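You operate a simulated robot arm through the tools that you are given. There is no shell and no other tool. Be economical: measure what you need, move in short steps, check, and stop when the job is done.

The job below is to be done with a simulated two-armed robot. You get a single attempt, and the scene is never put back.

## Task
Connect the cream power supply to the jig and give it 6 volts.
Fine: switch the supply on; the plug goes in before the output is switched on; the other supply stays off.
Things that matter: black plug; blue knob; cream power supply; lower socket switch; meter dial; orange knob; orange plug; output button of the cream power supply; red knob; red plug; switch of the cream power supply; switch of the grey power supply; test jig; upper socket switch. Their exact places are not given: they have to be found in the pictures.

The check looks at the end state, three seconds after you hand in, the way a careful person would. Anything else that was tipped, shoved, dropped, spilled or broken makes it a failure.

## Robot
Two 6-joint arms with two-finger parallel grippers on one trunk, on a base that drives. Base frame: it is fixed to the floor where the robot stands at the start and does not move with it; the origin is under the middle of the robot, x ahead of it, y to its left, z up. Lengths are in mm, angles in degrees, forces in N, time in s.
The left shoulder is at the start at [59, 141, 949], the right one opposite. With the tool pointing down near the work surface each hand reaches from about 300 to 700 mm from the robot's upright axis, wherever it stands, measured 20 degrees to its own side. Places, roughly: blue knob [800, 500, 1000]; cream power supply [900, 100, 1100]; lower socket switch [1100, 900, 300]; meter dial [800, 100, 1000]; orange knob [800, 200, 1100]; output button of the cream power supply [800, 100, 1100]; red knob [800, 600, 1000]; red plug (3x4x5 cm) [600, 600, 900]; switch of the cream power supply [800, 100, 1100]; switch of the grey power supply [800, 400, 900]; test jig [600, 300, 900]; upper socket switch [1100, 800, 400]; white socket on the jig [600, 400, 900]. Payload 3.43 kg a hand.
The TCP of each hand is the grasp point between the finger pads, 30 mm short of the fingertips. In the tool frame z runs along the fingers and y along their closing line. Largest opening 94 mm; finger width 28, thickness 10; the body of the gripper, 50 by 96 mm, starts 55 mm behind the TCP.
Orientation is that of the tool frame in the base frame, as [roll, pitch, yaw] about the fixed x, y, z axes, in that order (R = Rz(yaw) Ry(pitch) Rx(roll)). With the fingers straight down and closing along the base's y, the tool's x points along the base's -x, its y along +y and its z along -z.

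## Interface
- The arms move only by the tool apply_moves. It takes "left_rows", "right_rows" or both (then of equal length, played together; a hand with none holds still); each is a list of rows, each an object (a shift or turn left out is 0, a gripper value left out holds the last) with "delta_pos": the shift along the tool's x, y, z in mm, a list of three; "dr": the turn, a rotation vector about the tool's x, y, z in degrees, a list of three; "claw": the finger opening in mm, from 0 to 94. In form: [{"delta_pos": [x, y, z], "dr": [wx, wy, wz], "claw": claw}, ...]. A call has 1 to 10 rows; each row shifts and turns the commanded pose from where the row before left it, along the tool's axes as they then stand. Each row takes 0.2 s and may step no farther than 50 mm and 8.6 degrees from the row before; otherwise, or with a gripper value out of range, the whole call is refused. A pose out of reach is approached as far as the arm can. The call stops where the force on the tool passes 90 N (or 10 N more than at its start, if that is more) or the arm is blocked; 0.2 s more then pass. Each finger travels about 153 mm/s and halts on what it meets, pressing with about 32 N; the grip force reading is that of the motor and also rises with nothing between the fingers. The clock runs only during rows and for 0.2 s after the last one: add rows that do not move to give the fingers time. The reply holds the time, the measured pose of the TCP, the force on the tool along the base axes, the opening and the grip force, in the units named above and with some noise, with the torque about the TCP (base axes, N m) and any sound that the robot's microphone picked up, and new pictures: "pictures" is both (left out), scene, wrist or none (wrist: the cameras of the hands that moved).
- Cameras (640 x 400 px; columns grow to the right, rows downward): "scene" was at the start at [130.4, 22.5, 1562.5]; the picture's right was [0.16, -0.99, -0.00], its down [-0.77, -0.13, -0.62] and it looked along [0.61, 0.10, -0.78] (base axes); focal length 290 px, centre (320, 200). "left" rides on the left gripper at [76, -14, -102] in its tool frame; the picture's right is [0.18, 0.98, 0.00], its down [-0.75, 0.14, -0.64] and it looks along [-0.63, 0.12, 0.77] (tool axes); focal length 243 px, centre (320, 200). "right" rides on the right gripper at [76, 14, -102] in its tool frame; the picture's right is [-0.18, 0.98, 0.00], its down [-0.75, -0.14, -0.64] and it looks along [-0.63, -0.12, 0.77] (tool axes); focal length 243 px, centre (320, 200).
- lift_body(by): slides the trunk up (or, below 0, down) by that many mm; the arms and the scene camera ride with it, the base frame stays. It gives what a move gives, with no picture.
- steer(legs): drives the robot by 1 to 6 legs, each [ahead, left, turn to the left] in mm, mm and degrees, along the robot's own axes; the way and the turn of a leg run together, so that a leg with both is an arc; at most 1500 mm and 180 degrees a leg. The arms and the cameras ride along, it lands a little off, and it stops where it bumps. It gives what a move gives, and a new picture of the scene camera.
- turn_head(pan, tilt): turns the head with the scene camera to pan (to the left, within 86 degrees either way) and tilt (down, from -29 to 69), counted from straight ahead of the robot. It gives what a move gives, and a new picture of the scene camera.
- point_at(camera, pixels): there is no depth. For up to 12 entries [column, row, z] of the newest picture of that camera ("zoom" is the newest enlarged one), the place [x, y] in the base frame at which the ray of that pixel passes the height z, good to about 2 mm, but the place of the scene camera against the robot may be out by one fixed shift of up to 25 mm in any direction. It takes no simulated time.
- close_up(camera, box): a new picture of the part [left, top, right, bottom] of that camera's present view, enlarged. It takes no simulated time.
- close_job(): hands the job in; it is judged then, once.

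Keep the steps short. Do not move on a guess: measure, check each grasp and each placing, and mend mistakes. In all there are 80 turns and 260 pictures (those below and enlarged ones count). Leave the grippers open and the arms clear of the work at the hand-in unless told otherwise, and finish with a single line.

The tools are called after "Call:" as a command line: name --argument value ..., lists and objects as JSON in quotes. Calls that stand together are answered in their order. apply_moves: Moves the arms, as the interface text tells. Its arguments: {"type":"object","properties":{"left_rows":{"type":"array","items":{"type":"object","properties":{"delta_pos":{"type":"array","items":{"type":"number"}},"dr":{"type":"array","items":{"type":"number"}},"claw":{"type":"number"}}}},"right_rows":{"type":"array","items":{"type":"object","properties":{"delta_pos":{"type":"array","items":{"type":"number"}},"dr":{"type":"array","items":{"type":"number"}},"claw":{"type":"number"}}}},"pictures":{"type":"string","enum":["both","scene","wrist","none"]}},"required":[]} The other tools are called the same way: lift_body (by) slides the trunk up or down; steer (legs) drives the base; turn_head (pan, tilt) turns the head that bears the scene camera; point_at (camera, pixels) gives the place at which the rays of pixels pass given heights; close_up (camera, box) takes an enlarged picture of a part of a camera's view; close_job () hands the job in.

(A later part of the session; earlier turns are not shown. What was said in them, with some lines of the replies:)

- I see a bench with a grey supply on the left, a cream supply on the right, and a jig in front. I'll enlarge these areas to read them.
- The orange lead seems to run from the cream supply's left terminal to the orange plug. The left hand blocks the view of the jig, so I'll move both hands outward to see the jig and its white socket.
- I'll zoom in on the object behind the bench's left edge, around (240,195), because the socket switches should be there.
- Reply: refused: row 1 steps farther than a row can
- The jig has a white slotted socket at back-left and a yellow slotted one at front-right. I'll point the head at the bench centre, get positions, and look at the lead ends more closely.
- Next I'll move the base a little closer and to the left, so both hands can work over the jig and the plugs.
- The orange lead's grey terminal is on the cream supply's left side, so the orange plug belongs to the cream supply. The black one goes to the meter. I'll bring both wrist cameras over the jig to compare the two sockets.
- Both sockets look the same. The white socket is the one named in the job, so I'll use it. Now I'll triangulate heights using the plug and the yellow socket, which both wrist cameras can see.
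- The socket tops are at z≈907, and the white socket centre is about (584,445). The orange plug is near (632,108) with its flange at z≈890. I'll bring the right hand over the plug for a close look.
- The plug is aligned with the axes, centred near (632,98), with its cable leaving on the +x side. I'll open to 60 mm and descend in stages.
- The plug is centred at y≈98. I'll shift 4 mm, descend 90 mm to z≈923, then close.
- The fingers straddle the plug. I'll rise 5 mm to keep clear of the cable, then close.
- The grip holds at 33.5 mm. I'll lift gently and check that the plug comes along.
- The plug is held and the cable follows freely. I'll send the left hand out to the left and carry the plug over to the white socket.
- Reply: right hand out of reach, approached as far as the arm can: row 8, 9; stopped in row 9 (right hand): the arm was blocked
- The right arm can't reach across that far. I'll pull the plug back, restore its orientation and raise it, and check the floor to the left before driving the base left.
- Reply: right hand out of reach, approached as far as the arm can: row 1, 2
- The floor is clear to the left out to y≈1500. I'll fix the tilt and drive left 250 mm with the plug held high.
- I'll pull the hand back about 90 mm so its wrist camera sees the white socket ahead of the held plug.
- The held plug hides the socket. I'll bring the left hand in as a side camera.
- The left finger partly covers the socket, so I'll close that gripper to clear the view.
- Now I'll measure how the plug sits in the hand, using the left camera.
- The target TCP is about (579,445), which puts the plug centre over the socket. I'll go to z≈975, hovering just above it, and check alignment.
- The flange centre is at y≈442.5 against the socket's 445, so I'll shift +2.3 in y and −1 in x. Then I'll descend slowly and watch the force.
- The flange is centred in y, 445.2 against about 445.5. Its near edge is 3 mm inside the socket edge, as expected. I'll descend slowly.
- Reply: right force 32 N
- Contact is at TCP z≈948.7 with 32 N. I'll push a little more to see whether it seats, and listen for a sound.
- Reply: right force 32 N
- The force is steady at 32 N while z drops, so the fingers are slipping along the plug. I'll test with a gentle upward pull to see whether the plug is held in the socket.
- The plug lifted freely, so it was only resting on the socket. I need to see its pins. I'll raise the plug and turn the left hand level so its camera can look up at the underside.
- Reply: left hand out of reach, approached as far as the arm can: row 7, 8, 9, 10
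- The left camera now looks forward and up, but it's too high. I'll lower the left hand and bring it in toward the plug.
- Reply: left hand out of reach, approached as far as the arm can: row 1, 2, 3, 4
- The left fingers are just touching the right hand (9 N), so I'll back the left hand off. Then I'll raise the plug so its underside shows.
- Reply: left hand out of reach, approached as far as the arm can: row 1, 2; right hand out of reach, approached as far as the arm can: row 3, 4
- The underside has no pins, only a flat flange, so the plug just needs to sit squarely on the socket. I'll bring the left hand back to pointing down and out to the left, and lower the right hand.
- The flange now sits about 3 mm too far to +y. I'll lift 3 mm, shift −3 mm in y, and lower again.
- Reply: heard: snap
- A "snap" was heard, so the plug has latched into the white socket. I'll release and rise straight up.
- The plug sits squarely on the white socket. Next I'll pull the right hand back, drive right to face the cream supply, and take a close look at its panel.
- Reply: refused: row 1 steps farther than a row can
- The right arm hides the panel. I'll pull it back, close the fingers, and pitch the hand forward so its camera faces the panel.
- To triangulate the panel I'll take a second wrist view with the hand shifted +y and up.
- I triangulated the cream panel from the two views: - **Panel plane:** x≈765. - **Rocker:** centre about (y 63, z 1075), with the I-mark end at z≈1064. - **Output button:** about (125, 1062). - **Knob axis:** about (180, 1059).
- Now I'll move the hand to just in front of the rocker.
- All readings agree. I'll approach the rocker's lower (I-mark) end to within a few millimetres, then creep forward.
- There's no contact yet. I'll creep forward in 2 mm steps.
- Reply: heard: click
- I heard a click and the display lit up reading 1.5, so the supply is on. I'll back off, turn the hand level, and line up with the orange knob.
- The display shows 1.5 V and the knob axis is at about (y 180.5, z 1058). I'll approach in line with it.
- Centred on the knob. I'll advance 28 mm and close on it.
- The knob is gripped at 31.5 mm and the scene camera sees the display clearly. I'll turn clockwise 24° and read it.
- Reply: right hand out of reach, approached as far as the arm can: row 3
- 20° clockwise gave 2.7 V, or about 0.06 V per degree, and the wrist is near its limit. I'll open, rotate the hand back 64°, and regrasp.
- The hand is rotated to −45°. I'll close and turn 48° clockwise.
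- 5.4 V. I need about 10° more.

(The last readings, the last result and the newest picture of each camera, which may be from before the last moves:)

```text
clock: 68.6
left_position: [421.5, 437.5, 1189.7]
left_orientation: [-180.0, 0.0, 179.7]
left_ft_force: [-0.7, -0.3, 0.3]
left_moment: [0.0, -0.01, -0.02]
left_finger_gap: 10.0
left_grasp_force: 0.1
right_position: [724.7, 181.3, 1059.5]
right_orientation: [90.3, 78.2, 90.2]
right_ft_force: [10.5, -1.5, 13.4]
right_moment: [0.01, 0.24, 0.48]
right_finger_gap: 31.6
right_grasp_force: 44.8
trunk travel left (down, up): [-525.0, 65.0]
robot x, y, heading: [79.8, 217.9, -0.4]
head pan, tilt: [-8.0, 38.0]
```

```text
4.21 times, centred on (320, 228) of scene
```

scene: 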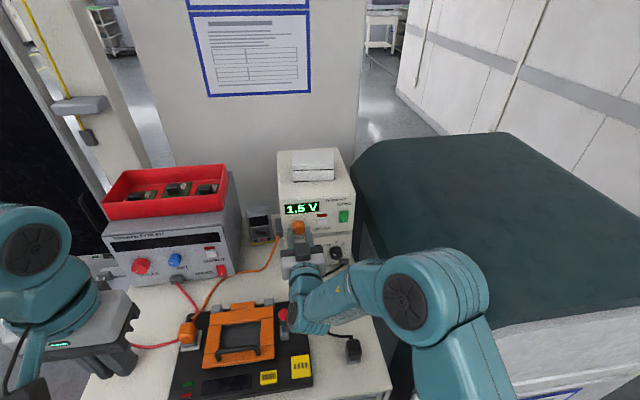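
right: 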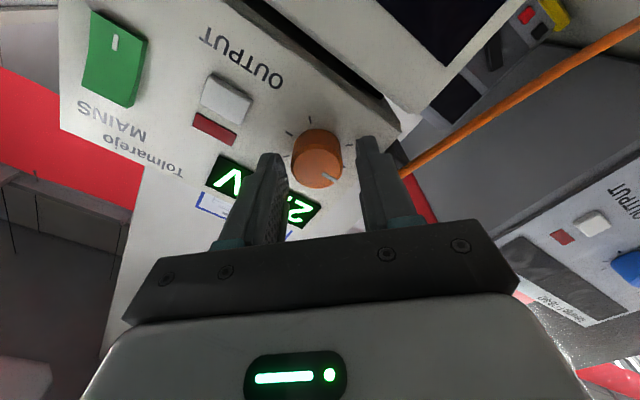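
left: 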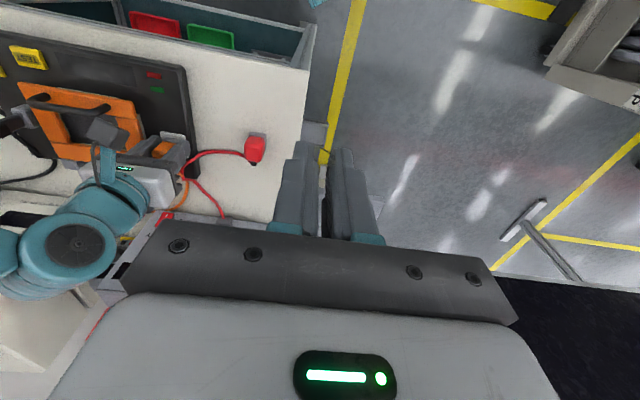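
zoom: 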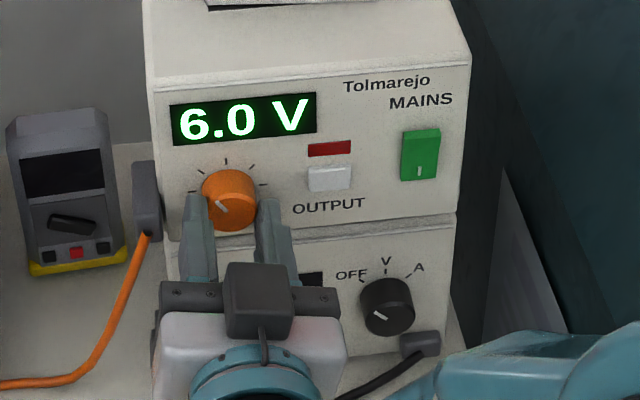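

The display reads 6.0 V. I'll open and back straight out, then recheck.

Call:
apply_moves --right_rows '[{"claw": 46}, {}, {}, {"delta_pos": [0, 0, -30]}, {"delta_pos": [0, 0, -30], "dr": [0, 0, -8]}, {"claw": 0, "dr": [0, 0, -4]}, {}, {}]' --pictures "wrist"

Call:
close_up --camera "scene" --box '[270, 180, 370, 275]'

Call:
point_at --camera "right" --pixels '[[320, 200, 1100]]'

```text
clock: 70.4
left_position: [421.8, 435.8, 1188.5]
left_orientation: [180.0, 0.0, 179.7]
left_ft_force: [-0.7, -0.5, -0.1]
left_moment: [0.01, 0.02, -0.05]
left_finger_gap: 9.7
left_grasp_force: 0.0
right_position: [666.7, 182.7, 1059.6]
right_orientation: [-125.4, 89.7, -125.6]
right_ft_force: [1.1, 0.4, 0.9]
right_moment: [0.05, -0.01, -0.01]
right_finger_gap: 0.0
right_grasp_force: 32.3
trunk travel left (down, up): [-525.0, 65.0]
robot x, y, heading: [82.9, 218.9, -0.2]
head pan, tilt: [-8.0, 38.0]
```

right: 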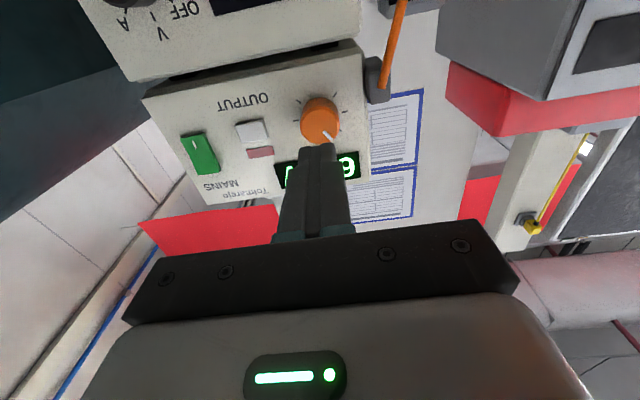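

```text
4.21 times, centred on (320, 228) of scene
```

zoom: 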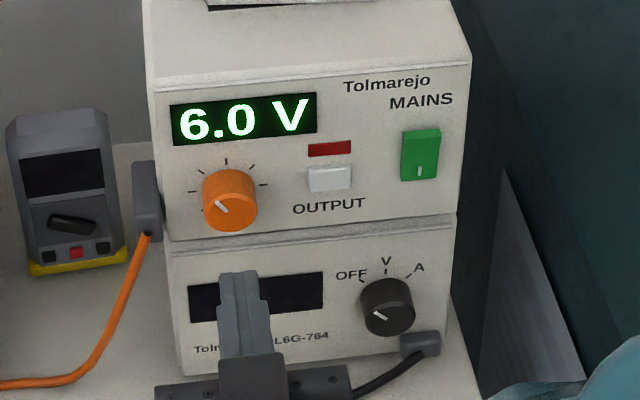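

```text
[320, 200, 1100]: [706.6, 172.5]
```

Still 6.0 V. Next is the output button at about (y 121, z 1060). I'll move across with closed fingers and advance to just short of it.

Call:
apply_moves --right_rows '[{"delta_pos": [0, -31, 0]}, {"delta_pos": [0, -30, 0]}, {"delta_pos": [-1, 0, 25]}, {"delta_pos": [0, 0, 15]}, {}]' --pictures "wrist"

Call:
close_up --camera "right" --box '[230, 60, 410, 220]'

Call:
close_up --camera "scene" --box '[290, 190, 360, 260]'

```text
clock: 71.6
left_position: [422.1, 438.0, 1189.0]
left_orientation: [179.9, 0.1, 179.9]
left_ft_force: [-0.3, 0.0, 0.2]
left_moment: [-0.03, 0.01, -0.01]
left_finger_gap: 10.0
left_grasp_force: 0.0
right_position: [701.4, 131.8, 1063.9]
right_orientation: [-142.1, 89.5, -142.8]
right_ft_force: [0.3, 0.0, -0.2]
right_moment: [0.04, -0.01, -0.02]
right_finger_gap: 0.0
right_grasp_force: 32.2
right hand out of reach, approached as far as the arm can: row 2, 3, 4
trunk travel left (down, up): [-525.0, 65.0]
robot x, y, heading: [80.1, 218.2, -0.2]
head pan, tilt: [-8.0, 38.0]
```

right: 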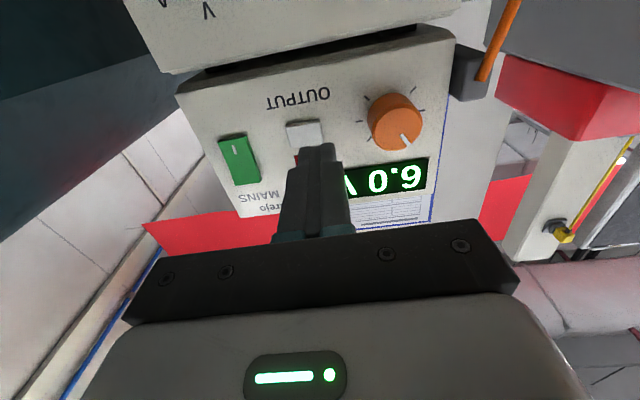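

```text
2.50 times, centred on (320, 140) of right
```

zoom: 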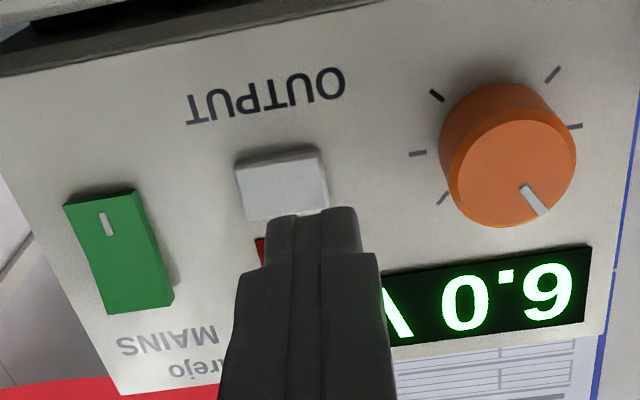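

```text
5.71 times, centred on (325, 225) of scene
```

zoom: 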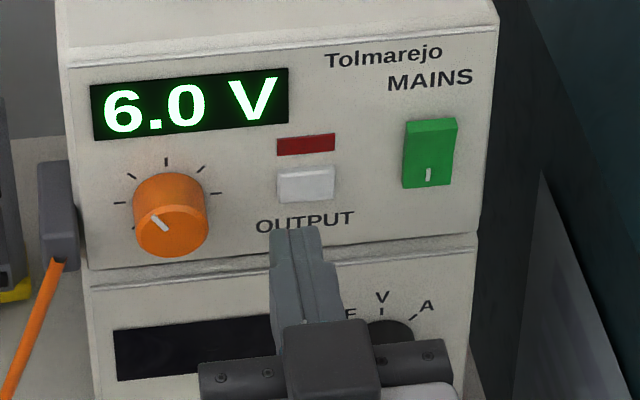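

The level hand can't reach that far right. I'll retract and tilt back to the 42° pose that worked for the rocker.

Call:
apply_moves --right_rows '[{"delta_pos": [0, 0, -30]}, {"dr": [0, 8, 0]}, {"dr": [0, 8, 0]}, {"dr": [0, 8, 0]}, {"dr": [0, 8, 0]}, {"dr": [0, 8, 0]}, {"dr": [0, 7.5, 0]}, {}]' --pictures "wrist"

Call:
point_at --camera "right" --pixels '[[320, 200, 1060]]'

```text
clock: 73.4
left_position: [421.4, 438.0, 1189.5]
left_orientation: [180.0, 0.0, 179.8]
left_ft_force: [-0.2, 0.3, -0.8]
left_moment: [-0.01, -0.02, 0.03]
left_finger_gap: 10.0
left_grasp_force: 0.1
right_position: [671.9, 132.8, 1063.9]
right_orientation: [-179.7, 42.4, 179.9]
right_ft_force: [-0.3, -0.7, -0.7]
right_moment: [0.01, 0.02, -0.02]
right_finger_gap: 0.1
right_grasp_force: 32.4
trunk travel left (down, up): [-525.0, 65.0]
robot x, y, heading: [82.4, 221.6, -0.1]
head pan, tilt: [-8.0, 38.0]
```

right: 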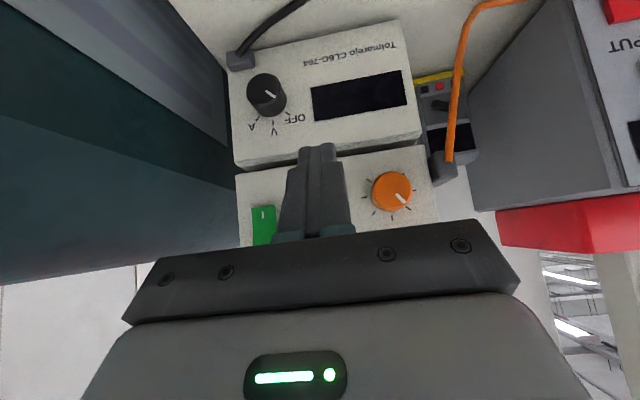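

```text
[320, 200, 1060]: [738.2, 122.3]
```

Call:
apply_moves --right_rows '[{"delta_pos": [-6, -11, -7]}, {"delta_pos": [-15, 0, 13.6]}, {"delta_pos": [-15, 0, 13.6]}, {}]' --pictures "both"

Call:
close_up --camera "right" --box '[250, 70, 430, 230]'

Call:
close_up --camera "scene" --box '[290, 190, 360, 260]'

```text
clock: 74.4
left_position: [421.5, 438.0, 1189.8]
left_orientation: [-179.9, 0.1, 179.9]
left_ft_force: [-0.9, 0.3, 0.4]
left_moment: [-0.01, 0.01, -0.03]
left_finger_gap: 9.9
left_grasp_force: 0.0
right_position: [711.9, 118.7, 1074.4]
right_orientation: [-179.7, 42.3, 179.8]
right_ft_force: [-0.2, 0.3, -0.3]
right_moment: [-0.01, 0.03, -0.03]
right_finger_gap: 0.0
right_grasp_force: 31.8
trunk travel left (down, up): [-525.0, 65.0]
robot x, y, heading: [80.7, 217.1, -0.5]
head pan, tilt: [-8.0, 38.0]
```

scene: 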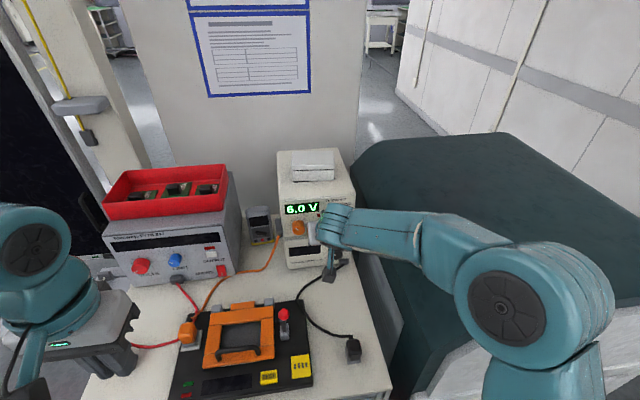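
right: 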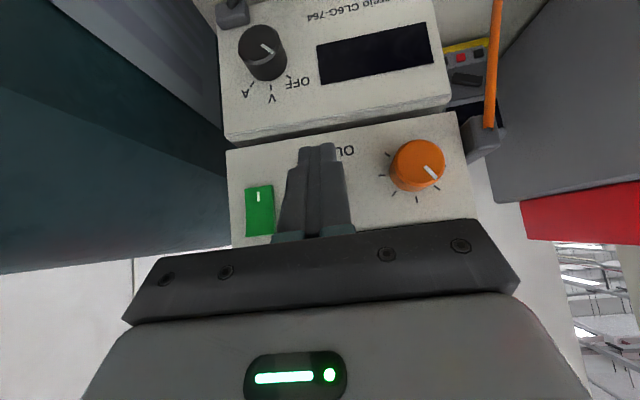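

```text
2.50 times, centred on (340, 150) of right
```

zoom: 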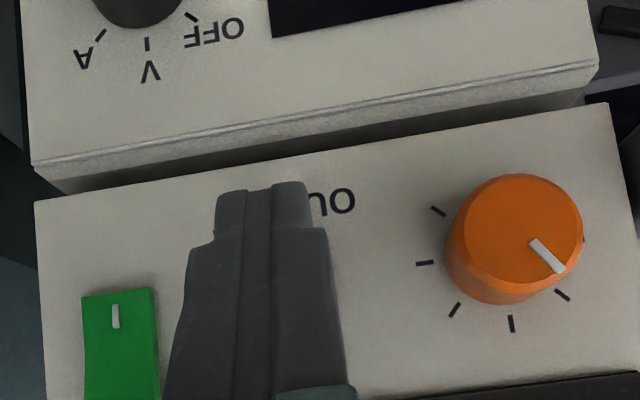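

```text
5.71 times, centred on (325, 225) of scene
```

zoom: 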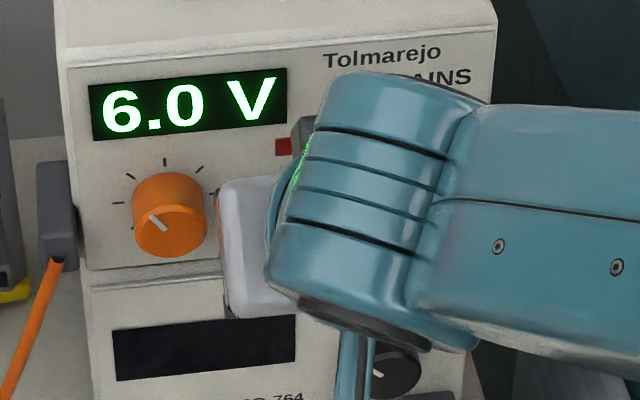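

The finger sits about 4 mm right of the button centre, so I'll shift +4 in y and creep forward.

Call:
apply_moves --right_rows '[{"delta_pos": [-3, 4, 2.7]}, {"delta_pos": [-3, 0, 2.7]}, {"delta_pos": [-1.5, 0, 1.35]}, {"delta_pos": [-1.5, 0, 1.35]}, {}]' --pictures "wrist"

Call:
close_up --camera "right" --box '[250, 70, 430, 230]'

```text
clock: 75.6
left_position: [421.5, 436.5, 1189.5]
left_orientation: [180.0, 0.0, 179.9]
left_ft_force: [0.8, -0.3, 1.0]
left_moment: [0.0, 0.01, 0.02]
left_finger_gap: 10.1
left_grasp_force: 0.0
right_position: [724.7, 123.2, 1074.0]
right_orientation: [-179.8, 42.3, 179.9]
right_ft_force: [-0.1, -0.3, 0.9]
right_moment: [-0.01, -0.03, 0.0]
right_finger_gap: 0.0
right_grasp_force: 31.6
trunk travel left (down, up): [-525.0, 65.0]
robot x, y, heading: [75.8, 217.3, -0.4]
head pan, tilt: [-8.0, 38.0]
```

right: 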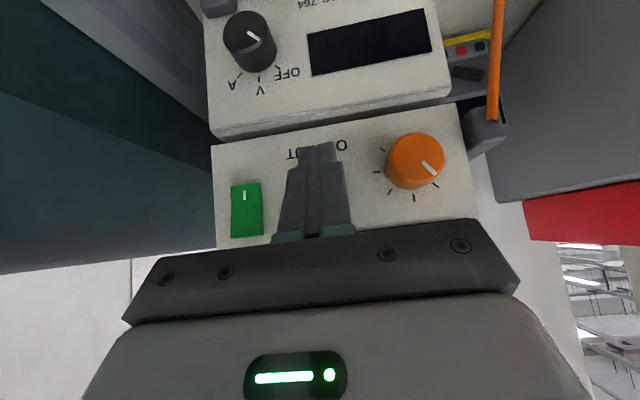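

```text
2.50 times, centred on (340, 150) of right
```

zoom: 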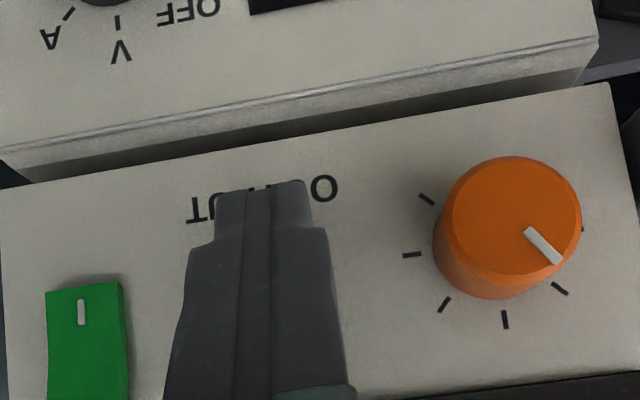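

Centred on the OUTPUT label. I'll creep forward.

Call:
apply_moves --right_rows '[{"delta_pos": [-1.5, 0, 1.35]}, {"delta_pos": [-1.5, 0, 1.35]}, {"delta_pos": [-1.5, 0, 1.35]}, {}]' --pictures "scene"

Call:
close_up --camera "scene" --box '[290, 190, 360, 260]'

```text
clock: 76.6
left_position: [422.8, 436.1, 1189.0]
left_orientation: [-179.9, 0.0, 179.9]
left_ft_force: [0.8, -0.3, 0.5]
left_moment: [0.04, -0.01, 0.02]
left_finger_gap: 9.8
left_grasp_force: 0.0
right_position: [731.9, 123.6, 1073.6]
right_orientation: [-179.7, 42.3, 179.9]
right_ft_force: [-0.2, -0.3, -0.7]
right_moment: [-0.02, -0.02, 0.0]
right_finger_gap: 0.0
right_grasp_force: 31.8
trunk travel left (down, up): [-525.0, 65.0]
robot x, y, heading: [77.8, 216.8, -0.4]
head pan, tilt: [-8.0, 38.0]
```

scene: 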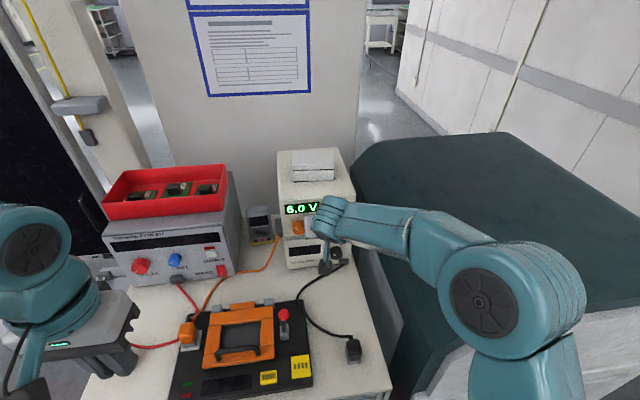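

```text
5.71 times, centred on (325, 225) of scene
```

zoom: 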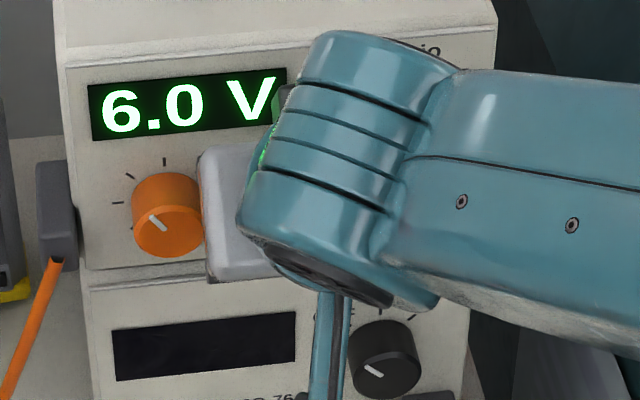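

Call:
apply_moves --right_rows '[{"delta_pos": [-1.5, 0, 1.35]}, {"delta_pos": [-1.1, 0, 1]}, {"delta_pos": [-1.1, 0, 1]}, {}]' --pictures "wrist"

Call:
close_up --camera "scene" --box '[290, 190, 360, 260]'

```text
clock: 77.6
left_position: [421.6, 437.2, 1189.4]
left_orientation: [180.0, 0.0, 179.8]
left_ft_force: [-0.5, -0.3, 0.3]
left_moment: [0.01, -0.02, -0.03]
left_finger_gap: 9.7
left_grasp_force: 0.0
right_position: [735.0, 124.8, 1072.2]
right_orientation: [-179.7, 42.4, 180.0]
right_ft_force: [-1.6, 0.6, 1.3]
right_moment: [-0.02, 0.03, 0.01]
right_finger_gap: 0.0
right_grasp_force: 31.9
trunk travel left (down, up): [-525.0, 65.0]
robot x, y, heading: [77.7, 219.0, -0.3]
head pan, tilt: [-8.0, 38.0]
```

right: 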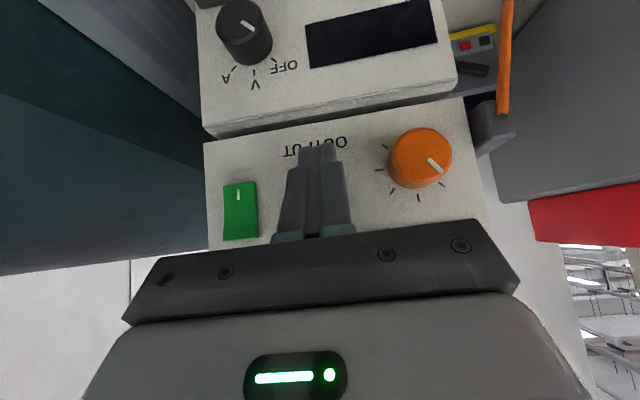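

```text
5.71 times, centred on (325, 225) of scene
```

zoom: 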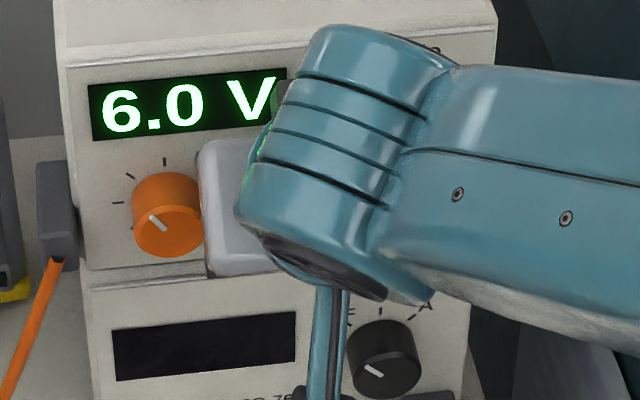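

Force is just starting (−1.6 N), so I'll press 3–4 mm more.

Call:
apply_moves --right_rows '[{"delta_pos": [-0.9, 0, 0.8]}, {"delta_pos": [-0.9, 0, 0.8]}, {"delta_pos": [-0.9, 0, 0.8]}, {}]' --pictures "none"

```text
clock: 78.6
left_position: [421.2, 437.0, 1189.9]
left_orientation: [180.0, 0.0, 179.7]
left_ft_force: [0.3, 0.0, -0.3]
left_moment: [-0.02, -0.01, 0.01]
left_finger_gap: 10.1
left_grasp_force: 0.0
right_position: [739.5, 123.7, 1073.7]
right_orientation: [-179.6, 42.3, -180.0]
right_ft_force: [-6.4, 0.9, -1.7]
right_moment: [-0.06, 0.11, -0.02]
right_finger_gap: 0.0
right_grasp_force: 32.0
trunk travel left (down, up): [-525.0, 65.0]
robot x, y, heading: [78.4, 216.1, -0.4]
head pan, tilt: [-8.0, 38.0]
heard: click
```

A click. I'll back off and check the output light, the display and the jig.

Call:
apply_moves --right_rows '[{"delta_pos": [22, 0, -20]}, {"delta_pos": [22, 0, -20]}, {"delta_pos": [30, 0, -28]}, {"delta_pos": [30, 0, -28]}, {"delta_pos": [0, -30, -30]}, {"delta_pos": [0, -30, 0]}, {}]' --pictures "scene"

Call:
close_up --camera "scene" --box '[250, 180, 370, 275]'

Call:
close_up --camera "scene" --box '[100, 160, 330, 400]'

```text
clock: 80.2
left_position: [421.3, 437.8, 1188.7]
left_orientation: [-180.0, -0.1, 179.9]
left_ft_force: [1.1, -0.1, 0.3]
left_moment: [0.01, -0.02, -0.02]
left_finger_gap: 10.1
left_grasp_force: 0.1
right_position: [577.1, 64.9, 1096.0]
right_orientation: [-179.7, 42.3, 179.9]
right_ft_force: [-0.2, 0.0, 0.1]
right_moment: [-0.03, -0.02, -0.04]
right_finger_gap: 0.1
right_grasp_force: 31.5
trunk travel left (down, up): [-525.0, 65.0]
robot x, y, heading: [81.6, 220.1, -0.3]
head pan, tilt: [-8.0, 38.0]
```

scene: 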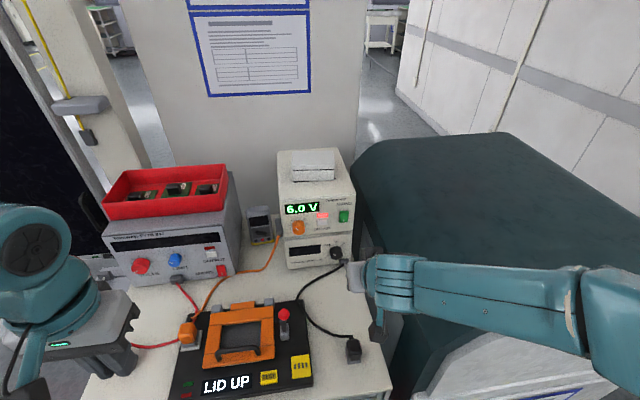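

```text
4.21 times, centred on (310, 228) of scene
```

zoom: 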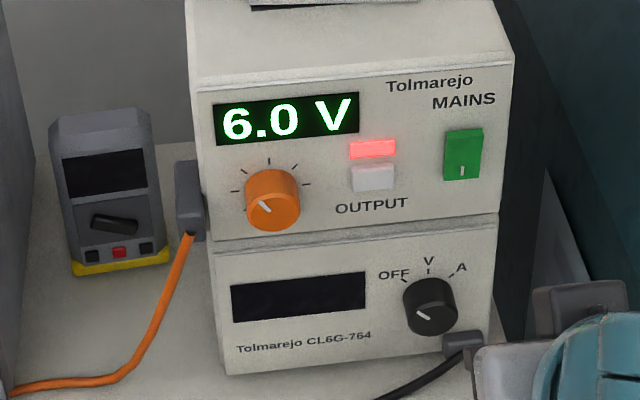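

```text
1.67 times, centred on (215, 280) of scene
```

zoom: 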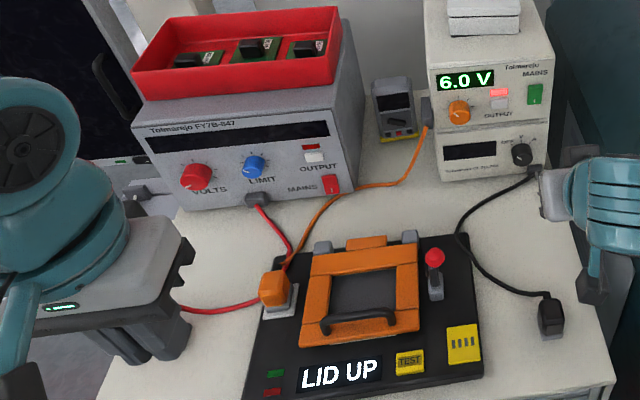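

Output is lit at 6.0 V and the jig is powered, with its display showing "LID UP". The grey supply is still off. I'll open both grippers and move the arms clear.

Call:
apply_moves --right_rows '[{"delta_pos": [14, 0, -40]}, {"delta_pos": [14, 0, -40]}, {"delta_pos": [14, 0, -40], "claw": 90}, {"delta_pos": [14, 0, -40]}, {}, {}]' --left_rows '[{"delta_pos": [20, 40, 0]}, {"delta_pos": [20, 40, 0]}, {"delta_pos": [20, 40, 0], "claw": 90}, {"delta_pos": [0, 40, 0]}, {}, {}]' --pictures "scene"

Call:
close_up --camera "scene" --box '[90, 140, 370, 400]'

```text
clock: 81.6
left_position: [361.6, 595.0, 1191.0]
left_orientation: [180.0, 0.3, 179.8]
left_ft_force: [-0.9, 0.4, 0.9]
left_moment: [0.0, -0.05, 0.01]
left_finger_gap: 89.9
left_grasp_force: 0.1
right_position: [426.4, 64.1, 1178.0]
right_orientation: [-179.6, 42.4, 180.0]
right_ft_force: [-0.1, 0.4, 0.2]
right_moment: [0.0, 0.0, 0.01]
right_finger_gap: 90.2
right_grasp_force: 0.1
trunk travel left (down, up): [-525.0, 65.0]
robot x, y, heading: [80.1, 217.5, -0.5]
head pan, tilt: [-8.0, 38.0]
```

scene: 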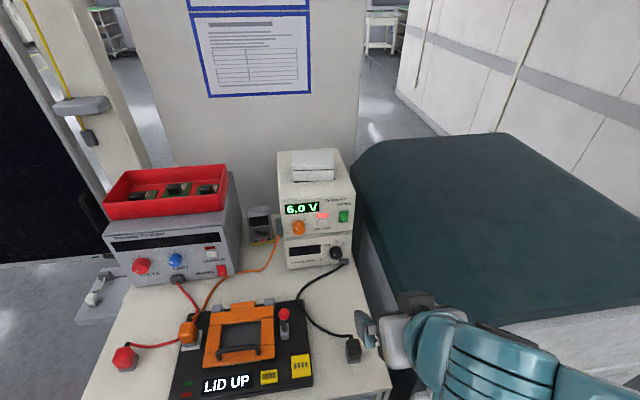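

```text
1.54 times, centred on (230, 270) of scene
```

zoom: 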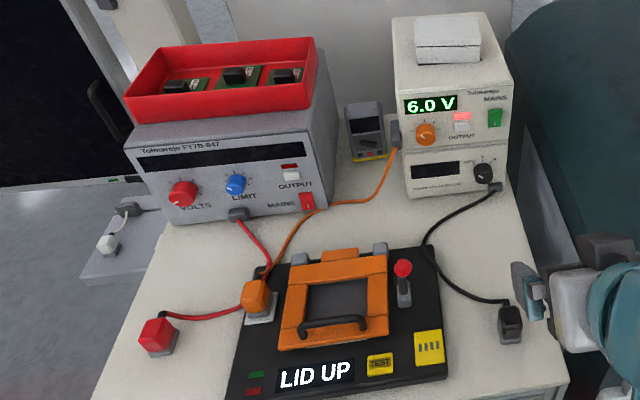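

Everything is in place: the orange plug is seated, the display reads 6.0 V with the output light on, the grey supply is off, and both arms are clear with grippers open. I'll hand in.

Call:
close_job

```text
The job is handed in.
```

The cream supply is plugged into the jig's white socket (orange plug), switched on and set to 6.0 V with its output on; the jig's display lit up, and the grey supply stayed off.
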